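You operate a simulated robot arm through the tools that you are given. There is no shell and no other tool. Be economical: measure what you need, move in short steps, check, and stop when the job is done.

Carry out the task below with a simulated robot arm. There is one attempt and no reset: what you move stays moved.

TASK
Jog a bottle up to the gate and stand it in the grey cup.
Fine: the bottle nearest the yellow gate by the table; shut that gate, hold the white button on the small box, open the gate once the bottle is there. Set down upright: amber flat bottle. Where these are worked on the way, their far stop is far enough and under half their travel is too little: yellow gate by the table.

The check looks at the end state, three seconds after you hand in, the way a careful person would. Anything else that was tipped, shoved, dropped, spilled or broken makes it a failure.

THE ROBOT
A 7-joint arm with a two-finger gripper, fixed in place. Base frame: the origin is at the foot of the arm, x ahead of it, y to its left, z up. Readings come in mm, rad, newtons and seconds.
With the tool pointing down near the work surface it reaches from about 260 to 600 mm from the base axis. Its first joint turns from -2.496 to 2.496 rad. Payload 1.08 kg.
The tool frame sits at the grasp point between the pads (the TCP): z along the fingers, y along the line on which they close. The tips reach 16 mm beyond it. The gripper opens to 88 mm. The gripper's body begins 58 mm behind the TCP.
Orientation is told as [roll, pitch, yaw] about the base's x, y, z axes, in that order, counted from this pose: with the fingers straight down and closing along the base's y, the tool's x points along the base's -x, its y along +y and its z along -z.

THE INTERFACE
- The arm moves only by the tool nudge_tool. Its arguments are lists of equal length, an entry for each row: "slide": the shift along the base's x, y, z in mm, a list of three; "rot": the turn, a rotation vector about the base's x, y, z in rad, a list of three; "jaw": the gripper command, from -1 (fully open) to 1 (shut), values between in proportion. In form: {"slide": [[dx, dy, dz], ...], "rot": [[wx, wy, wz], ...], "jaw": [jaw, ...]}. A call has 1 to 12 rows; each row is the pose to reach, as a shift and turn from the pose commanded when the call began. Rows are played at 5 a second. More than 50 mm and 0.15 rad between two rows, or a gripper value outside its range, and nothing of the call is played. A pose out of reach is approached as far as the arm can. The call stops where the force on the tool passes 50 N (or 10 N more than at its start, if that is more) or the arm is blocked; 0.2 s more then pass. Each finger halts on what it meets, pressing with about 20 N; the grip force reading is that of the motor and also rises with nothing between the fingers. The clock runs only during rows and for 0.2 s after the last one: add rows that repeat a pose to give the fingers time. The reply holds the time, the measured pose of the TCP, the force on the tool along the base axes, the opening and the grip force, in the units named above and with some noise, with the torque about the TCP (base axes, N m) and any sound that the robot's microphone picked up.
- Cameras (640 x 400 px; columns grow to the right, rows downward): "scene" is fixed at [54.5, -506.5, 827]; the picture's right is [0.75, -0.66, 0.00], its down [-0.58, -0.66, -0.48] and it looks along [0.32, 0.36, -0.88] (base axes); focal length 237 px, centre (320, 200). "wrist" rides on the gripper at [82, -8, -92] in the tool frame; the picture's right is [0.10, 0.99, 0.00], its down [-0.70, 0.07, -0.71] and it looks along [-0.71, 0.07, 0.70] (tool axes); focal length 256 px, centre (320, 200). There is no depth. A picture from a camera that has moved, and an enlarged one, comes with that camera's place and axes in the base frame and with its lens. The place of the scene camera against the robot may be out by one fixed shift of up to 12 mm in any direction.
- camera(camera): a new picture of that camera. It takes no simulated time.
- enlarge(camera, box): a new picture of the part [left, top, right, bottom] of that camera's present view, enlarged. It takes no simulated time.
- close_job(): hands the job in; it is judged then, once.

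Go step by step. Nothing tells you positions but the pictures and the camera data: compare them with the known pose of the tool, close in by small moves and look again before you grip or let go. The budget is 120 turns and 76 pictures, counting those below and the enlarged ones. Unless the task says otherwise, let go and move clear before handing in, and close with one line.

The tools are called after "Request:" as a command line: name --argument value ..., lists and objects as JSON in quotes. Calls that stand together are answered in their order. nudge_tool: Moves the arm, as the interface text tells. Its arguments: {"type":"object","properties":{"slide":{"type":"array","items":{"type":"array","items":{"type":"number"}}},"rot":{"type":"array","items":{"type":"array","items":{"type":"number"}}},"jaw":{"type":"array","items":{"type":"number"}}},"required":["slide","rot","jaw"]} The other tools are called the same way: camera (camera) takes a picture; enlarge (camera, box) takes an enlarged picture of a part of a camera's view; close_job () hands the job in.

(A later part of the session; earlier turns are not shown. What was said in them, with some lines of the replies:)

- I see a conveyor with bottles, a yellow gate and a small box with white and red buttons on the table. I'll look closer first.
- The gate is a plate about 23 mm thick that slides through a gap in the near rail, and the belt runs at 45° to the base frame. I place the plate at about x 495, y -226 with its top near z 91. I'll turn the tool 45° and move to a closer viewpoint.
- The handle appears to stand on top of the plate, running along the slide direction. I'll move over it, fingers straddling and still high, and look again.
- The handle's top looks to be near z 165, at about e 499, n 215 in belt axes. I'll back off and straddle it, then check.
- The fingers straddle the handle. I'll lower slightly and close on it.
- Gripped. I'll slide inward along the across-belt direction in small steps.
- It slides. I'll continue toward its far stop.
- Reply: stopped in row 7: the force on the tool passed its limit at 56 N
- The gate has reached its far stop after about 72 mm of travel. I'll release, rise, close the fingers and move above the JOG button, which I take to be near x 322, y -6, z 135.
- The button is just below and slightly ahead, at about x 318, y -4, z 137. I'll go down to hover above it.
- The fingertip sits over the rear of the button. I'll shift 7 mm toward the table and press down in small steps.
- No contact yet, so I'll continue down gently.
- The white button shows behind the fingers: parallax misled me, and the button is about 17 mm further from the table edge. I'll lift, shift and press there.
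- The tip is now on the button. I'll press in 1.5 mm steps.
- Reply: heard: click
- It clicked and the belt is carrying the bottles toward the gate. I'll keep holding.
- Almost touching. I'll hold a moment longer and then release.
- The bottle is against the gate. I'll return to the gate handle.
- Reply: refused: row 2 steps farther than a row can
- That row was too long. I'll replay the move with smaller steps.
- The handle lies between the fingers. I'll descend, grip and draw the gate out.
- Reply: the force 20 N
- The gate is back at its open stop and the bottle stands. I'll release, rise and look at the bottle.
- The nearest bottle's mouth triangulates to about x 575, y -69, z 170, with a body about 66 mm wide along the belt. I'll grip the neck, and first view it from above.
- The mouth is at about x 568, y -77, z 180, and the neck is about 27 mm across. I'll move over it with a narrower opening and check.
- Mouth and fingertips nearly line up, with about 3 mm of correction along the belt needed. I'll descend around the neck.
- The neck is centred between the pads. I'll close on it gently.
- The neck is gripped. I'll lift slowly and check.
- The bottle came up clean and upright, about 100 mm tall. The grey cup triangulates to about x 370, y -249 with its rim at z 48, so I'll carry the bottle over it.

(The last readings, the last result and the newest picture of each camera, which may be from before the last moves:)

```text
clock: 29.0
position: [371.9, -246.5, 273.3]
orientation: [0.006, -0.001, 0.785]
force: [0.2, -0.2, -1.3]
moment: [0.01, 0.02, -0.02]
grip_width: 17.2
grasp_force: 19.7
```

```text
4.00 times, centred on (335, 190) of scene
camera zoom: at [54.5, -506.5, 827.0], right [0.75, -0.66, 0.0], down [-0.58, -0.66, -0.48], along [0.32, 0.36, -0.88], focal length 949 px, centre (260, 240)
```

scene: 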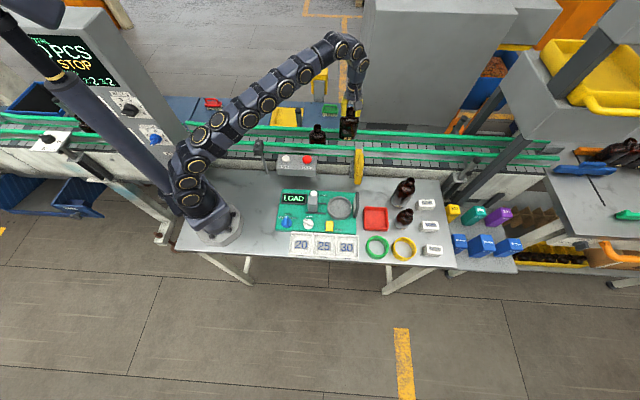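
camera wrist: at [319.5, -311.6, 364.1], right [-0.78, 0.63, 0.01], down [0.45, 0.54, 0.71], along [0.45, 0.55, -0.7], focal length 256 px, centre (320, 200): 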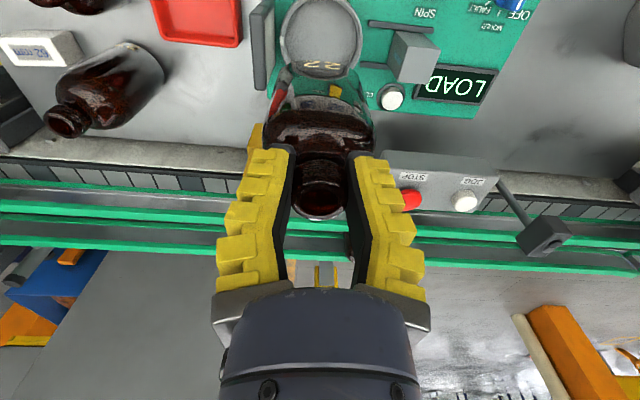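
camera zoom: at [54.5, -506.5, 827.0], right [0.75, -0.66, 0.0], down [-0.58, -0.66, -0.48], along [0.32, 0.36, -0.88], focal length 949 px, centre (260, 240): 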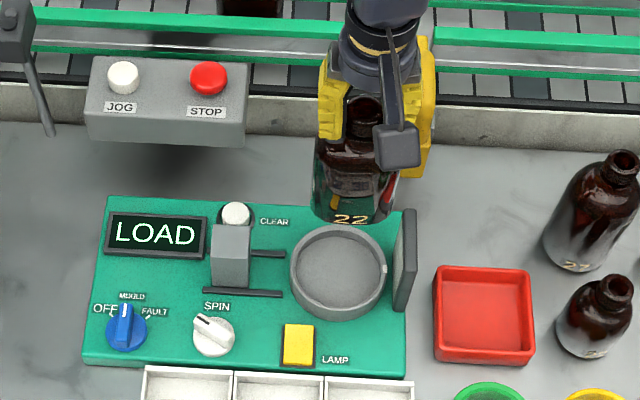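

I'm above the cup. I'll lower until the base is about 20 mm above the rim and compare the alignment.

Request:
nudge_tool --slide '[[0, 0, -30], [0, 0, -60], [0, 0, -85], [0, 0, -105], [0, 0, -105]]' --rot '[[0, 0, 0], [0, 0, 0], [0, 0, 0], [0, 0, 0], [0, 0, 0]]' --jaw '[1, 1, 1, 1, 1]'

Request:
camera --camera "wrist"

Request:
enlarge --camera "scene" --box '[310, 160, 370, 230]'

```text
clock: 30.2
position: [372.9, -249.5, 167.8]
orientation: [0.006, -0.002, 0.785]
force: [0.4, -0.3, -0.9]
moment: [0.01, 0.01, -0.02]
grip_width: 17.2
grasp_force: 20.6
```

```text
31 pictures are left
camera wrist: at [320.0, -313.8, 257.9], right [-0.78, 0.63, 0.01], down [0.45, 0.54, 0.71], along [0.45, 0.55, -0.7], focal length 256 px, centre (320, 200)
```

wrist: 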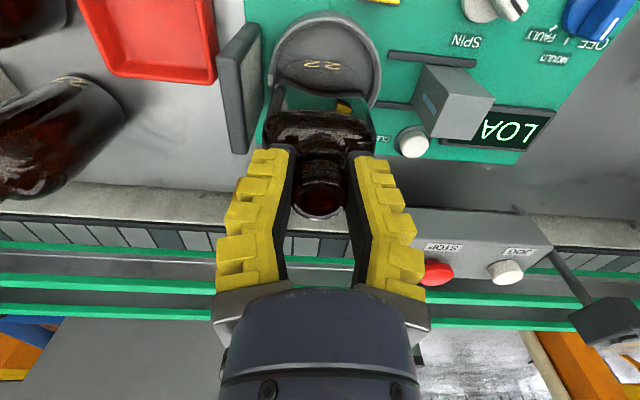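

```text
5.71 times, centred on (340, 195) of scene
camera zoom: at [54.5, -506.5, 827.0], right [0.75, -0.66, 0.0], down [-0.58, -0.66, -0.48], along [0.32, 0.36, -0.88], focal length 1356 px, centre (206, 229)
```

zoom: 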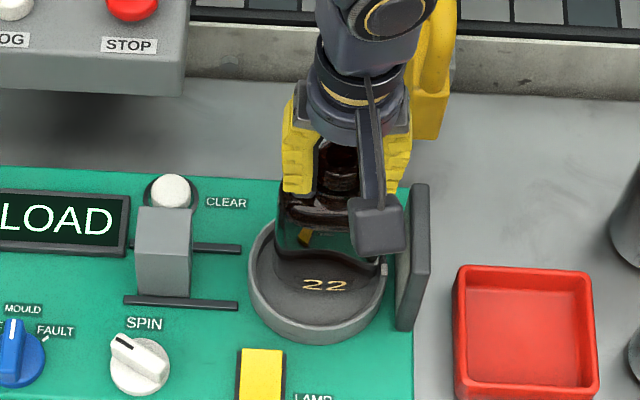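

The alignment looks within a few millimetres. I'll enlarge the wrist view to measure the cup rim against the bottle.

Request:
enlarge --camera "wrist" --box '[240, 0, 400, 130]'

Request:
enlarge --camera "scene" --box '[320, 185, 365, 225]'

```text
3.08 times, centred on (320, 65) of wrist
camera zoom: at [320.0, -313.8, 257.9], right [-0.78, 0.63, 0.01], down [0.45, 0.54, 0.71], along [0.45, 0.55, -0.7], focal length 788 px, centre (320, 615)
```

zoom: 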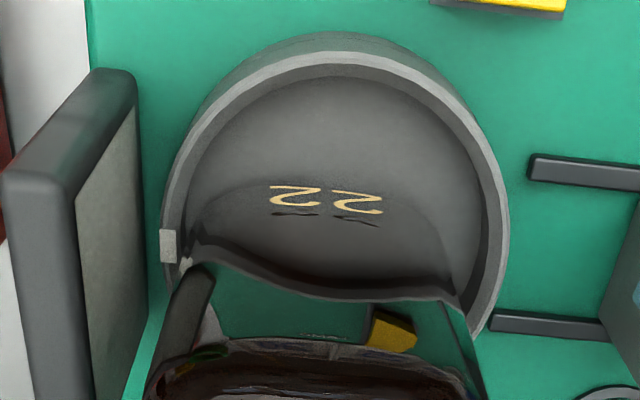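

```text
10.00 times, centred on (342, 205) of scene
camera zoom: at [54.5, -506.5, 827.0], right [0.75, -0.66, 0.0], down [-0.58, -0.66, -0.48], along [0.32, 0.36, -0.88], focal length 2372 px, centre (95, 150)
```

zoom: 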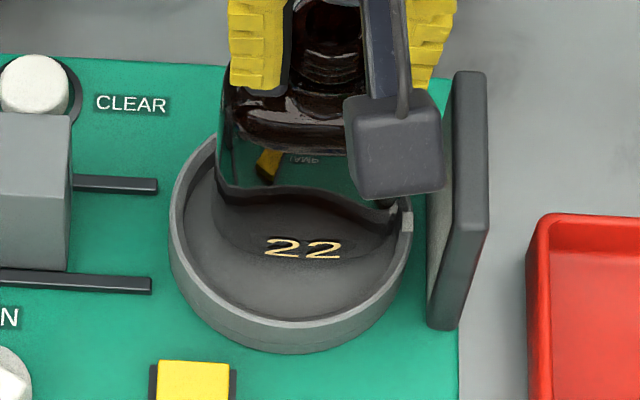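

The bottle sits about 3.5 mm too far along the belt direction relative to the cup. I'll shift it and lower to just inside the rim, then check.

Request:
nudge_tool --slide '[[-4, 1, 0], [-4, 1, -8], [-4, 1, -16], [-4, 1, -22], [-4, 1, -22]]' --rot '[[0, 0, 0], [0, 0, 0], [0, 0, 0], [0, 0, 0], [0, 0, 0]]' --jaw '[1, 1, 1, 1, 1]'

Request:
enlarge --camera "wrist" --box '[240, 0, 400, 130]'

Request:
enlarge --camera "scene" --box '[320, 185, 365, 225]'

```text
clock: 31.3
position: [368.8, -249.2, 150.6]
orientation: [-0.005, -0.004, 0.784]
force: [-7.0, 4.5, 25.1]
moment: [0.17, 0.27, -0.01]
grip_width: 18.5
grasp_force: 20.1
stopped in row 5: the force on the tool passed its limit at 54 N (the readings are from after the stop); the commanded pose is now the measured one
```

```text
3.08 times, centred on (320, 65) of wrist
camera zoom: at [315.5, -313.3, 241.1], right [-0.77, 0.63, -0.01], down [0.44, 0.55, 0.71], along [0.45, 0.55, -0.7], focal length 788 px, centre (320, 615)
```

zoom: 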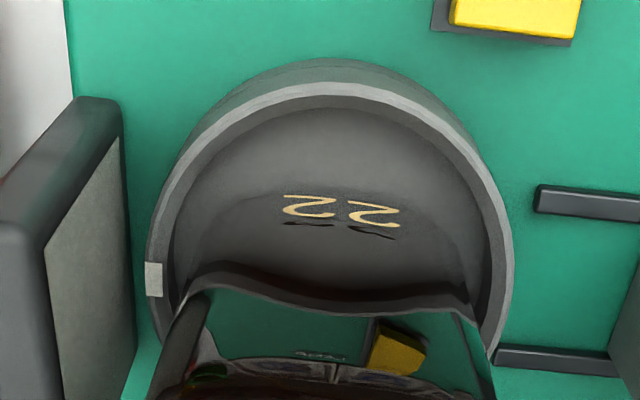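

```text
10.00 times, centred on (342, 205) of scene
camera zoom: at [54.5, -506.5, 827.0], right [0.75, -0.66, 0.0], down [-0.58, -0.66, -0.48], along [0.32, 0.36, -0.88], focal length 2372 px, centre (95, 150)
```

zoom: 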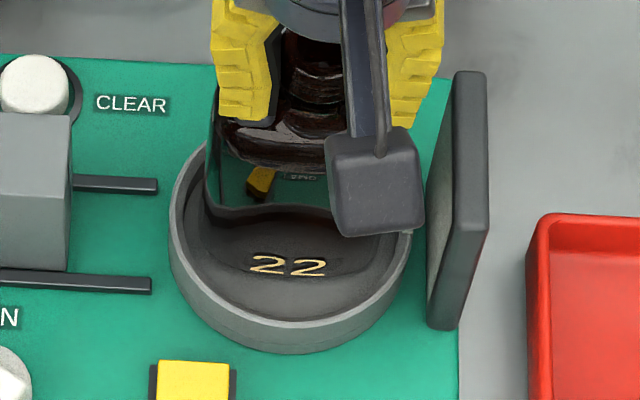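

Contact at z 150.6, probably the bottle's rear corner on the rim (+e, +n). I'll lift a little, shift about 3 mm toward the table and 1 mm back, and look.

Request:
nudge_tool --slide '[[0, 0, 4], [0, 0, 8], [-3, -1.5, 8], [-3, -1.5, 6]]' --rot '[[0.005, 0.004, 0], [0.005, 0.004, 0], [0.005, 0.004, 0], [0.005, 0.004, 0]]' --jaw '[1, 1, 1, 1]'

Request:
enlarge --camera "wrist" --box '[260, 10, 380, 85]'

Request:
camera --camera "wrist"

```text
clock: 32.3
position: [365.0, -250.2, 153.7]
orientation: [0.005, -0.003, 0.783]
force: [-0.1, 0.0, -2.4]
moment: [-0.02, -0.01, 0.0]
grip_width: 17.1
grasp_force: 19.8
```

```text
5.33 times, centred on (320, 48) of wrist
camera zoom: at [312.7, -315.3, 244.9], right [-0.77, 0.63, 0.0], down [0.45, 0.54, 0.71], along [0.45, 0.55, -0.7], focal length 1365 px, centre (320, 1013)
```

zoom: 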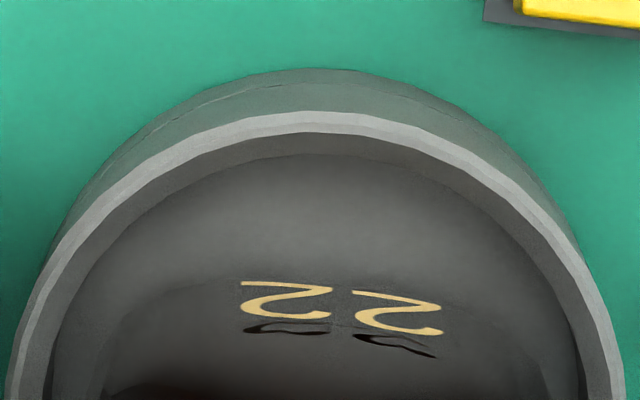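

```text
24 pictures are left
camera wrist: at [312.7, -315.3, 244.9], right [-0.77, 0.63, 0.0], down [0.45, 0.54, 0.71], along [0.45, 0.55, -0.7], focal length 256 px, centre (320, 200)
```

wrist: 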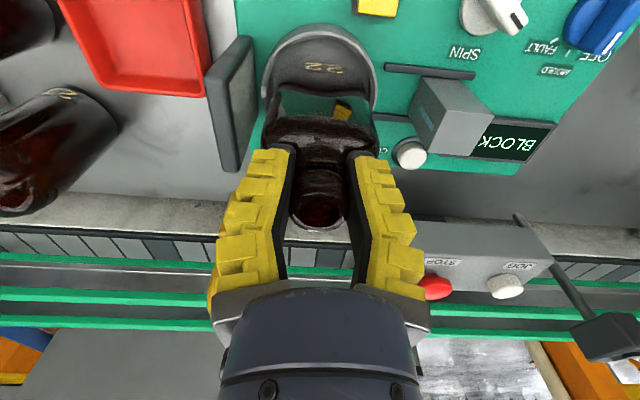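

The bottle now looks centred in the cup. I'll try lowering again in small steps.

Request:
nudge_tool --slide '[[0, 0, -3], [0, 0, -6], [0, 0, -8], [0, 0, -10]]' --rot '[[-0.005, 0.003, 0], [-0.005, 0.003, 0], [-0.005, 0.003, 0], [-0.005, 0.003, 0]]' --jaw '[1, 1, 1, 1]'

Request:
enlarge --camera "scene" --box '[310, 175, 370, 225]'

```text
clock: 33.2
position: [366.5, -251.6, 150.3]
orientation: [-0.005, -0.001, 0.782]
force: [-6.9, 5.0, 24.6]
moment: [0.24, 0.22, 0.05]
grip_width: 18.0
grasp_force: 20.2
stopped in row 4: the force on the tool passed its limit at 54 N (the readings are from after the stop); the commanded pose is now the measured one
```

```text
8.00 times, centred on (340, 200) of scene
camera zoom: at [54.5, -506.5, 827.0], right [0.75, -0.66, 0.0], down [-0.58, -0.66, -0.48], along [0.32, 0.36, -0.88], focal length 1898 px, centre (160, 200)
```

zoom: 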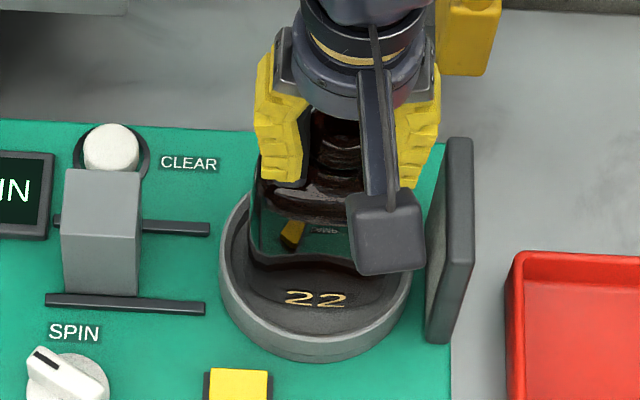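

Contact came at the same height despite the shift, which suggests this is the cup floor. The rig's display has also changed, so I'll read it and inspect closely.

Request:
enlarge --camera "scene" --box '[275, 185, 365, 225]'

Request:
enlarge --camera "wrist" --box '[240, 10, 400, 130]'

```text
7.11 times, centred on (320, 205) of scene
camera zoom: at [54.5, -506.5, 827.0], right [0.75, -0.66, 0.0], down [-0.58, -0.66, -0.48], along [0.32, 0.36, -0.88], focal length 1687 px, centre (320, 164)
```

zoom: 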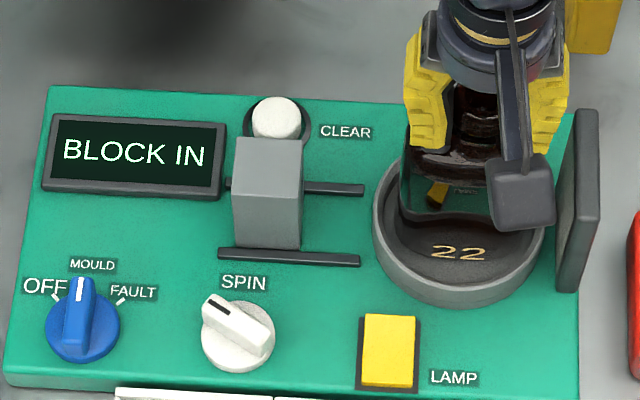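

```text
3.33 times, centred on (320, 70) of wrist
camera zoom: at [314.2, -315.7, 241.6], right [-0.77, 0.63, 0.0], down [0.44, 0.55, 0.71], along [0.45, 0.55, -0.7], focal length 853 px, centre (320, 633)
```

zoom: 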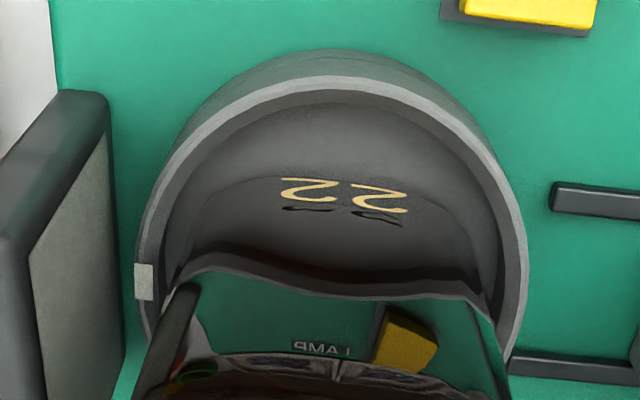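

The display reads "BLOCK IN", so the rig senses the bottle loaded in the cup. I'll relieve the pressure, open and rise straight up.

Request:
nudge_tool --slide '[[0, 0, 1], [0, 0, 1], [0, 0, 1]]' --rot '[[0.005, 0.001, 0], [0.005, 0.001, 0], [0.005, 0.001, 0]]' --jaw '[1, 1, 0.4]'

Request:
nudge_tool --slide '[[0, 0, 0], [0, 0, 0], [0, 0, 20], [0, 0, 50]]' --rot '[[0, 0, 0], [0, 0, 0], [0, 0, 0], [0, 0, 0]]' --jaw '[0, -0.4, -0.4, -0.4]'

Request:
enlarge --camera "scene" --box '[275, 165, 365, 225]'

Request:
camera --camera "wrist"

```text
clock: 34.0
position: [366.2, -249.8, 148.9]
orientation: [0.003, -0.006, 0.783]
force: [-0.9, 1.3, 1.9]
moment: [0.08, 0.04, 0.0]
grip_width: 32.5
grasp_force: 4.7
```

```text
clock: 35.0
position: [366.6, -252.3, 201.5]
orientation: [0.003, -0.003, 0.783]
force: [-0.9, -0.7, 0.4]
moment: [-0.03, 0.02, -0.03]
grip_width: 65.4
grasp_force: 2.2
```

```text
6.67 times, centred on (320, 195) of scene
camera zoom: at [54.5, -506.5, 827.0], right [0.75, -0.66, 0.0], down [-0.58, -0.66, -0.48], along [0.32, 0.36, -0.88], focal length 1582 px, centre (320, 233)
```

zoom: 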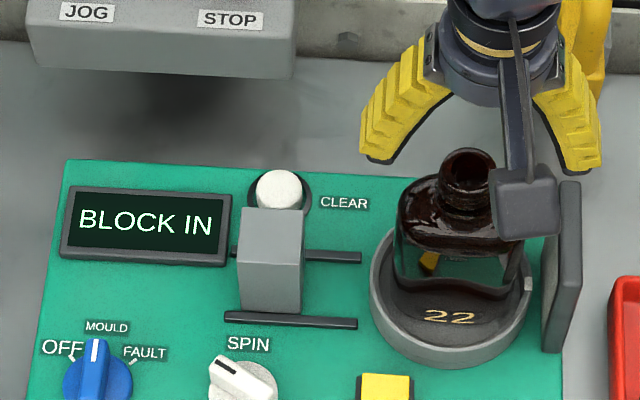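

```text
19 pictures are left
camera wrist: at [313.6, -317.7, 292.4], right [-0.77, 0.63, 0.0], down [0.44, 0.54, 0.71], along [0.45, 0.55, -0.7], focal length 256 px, centre (320, 200)
```

wrist: 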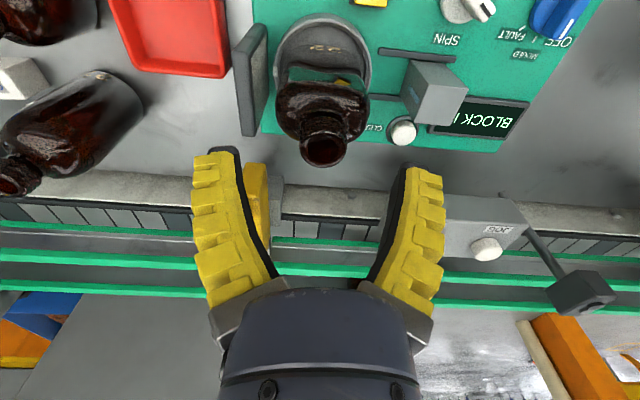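

The bottle stands free in the cup. I'll move clear and take a last look.

Request:
nudge_tool --slide '[[0, 0, 40], [0, 0, 80], [0, 30, 110], [0, 70, 120], [0, 110, 120], [0, 150, 120]]' --rot '[[0, 0, 0], [0, 0, 0], [0, 0, 0], [0, 0, 0], [0, 0, 0], [0, 0, 0]]' --jaw '[-0.4, -0.4, -0.4, -0.4, -0.4, -0.4]'

Request:
camera --camera "scene"

Request:
enlarge --camera "scene" --box '[275, 125, 405, 225]'

```text
clock: 36.4
position: [368.9, -101.3, 322.4]
orientation: [0.003, -0.003, 0.782]
force: [-0.8, -0.2, -0.2]
moment: [-0.01, -0.04, 0.0]
grip_width: 65.5
grasp_force: 2.5
```

```text
18 pictures are left
```

scene: 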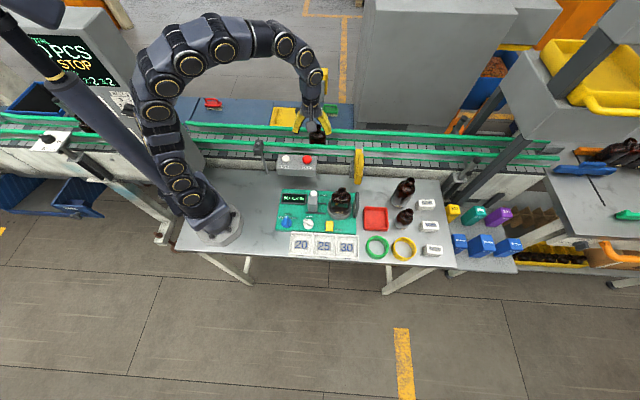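

```text
4.00 times, centred on (340, 175) of scene
camera zoom: at [54.5, -506.5, 827.0], right [0.75, -0.66, 0.0], down [-0.58, -0.66, -0.48], along [0.32, 0.36, -0.88], focal length 949 px, centre (240, 300)
```

zoom: 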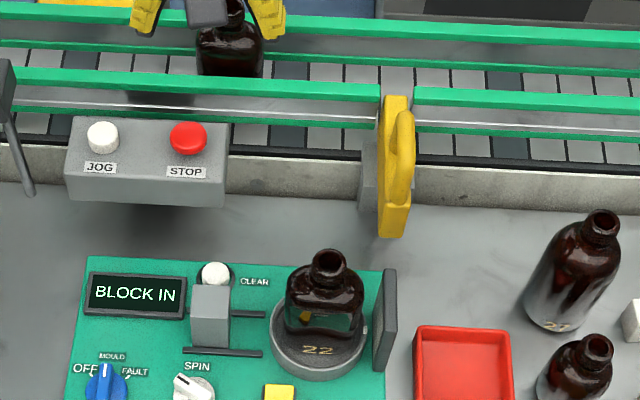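

Request:
enlarge --camera "scene" --box '[320, 180, 370, 225]'

```text
8.89 times, centred on (345, 202) of scene
camera zoom: at [54.5, -506.5, 827.0], right [0.75, -0.66, 0.0], down [-0.58, -0.66, -0.48], along [0.32, 0.36, -0.88], focal length 2109 px, centre (98, 178)
```

zoom: 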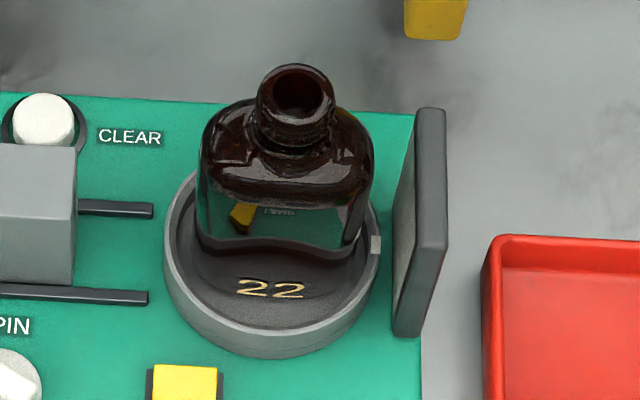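

The bottle stands level inside the grey cup. The gate is open, and everything else is as it was apart from the other belt bottles, which the jog moved along. Handing in.

Request:
close_job

```text
The job is handed in.
```

The job is handed in: the amber flat bottle nearest the gate is upright in the grey cup, the yellow gate is open again, and nothing else looked tipped or dropped.
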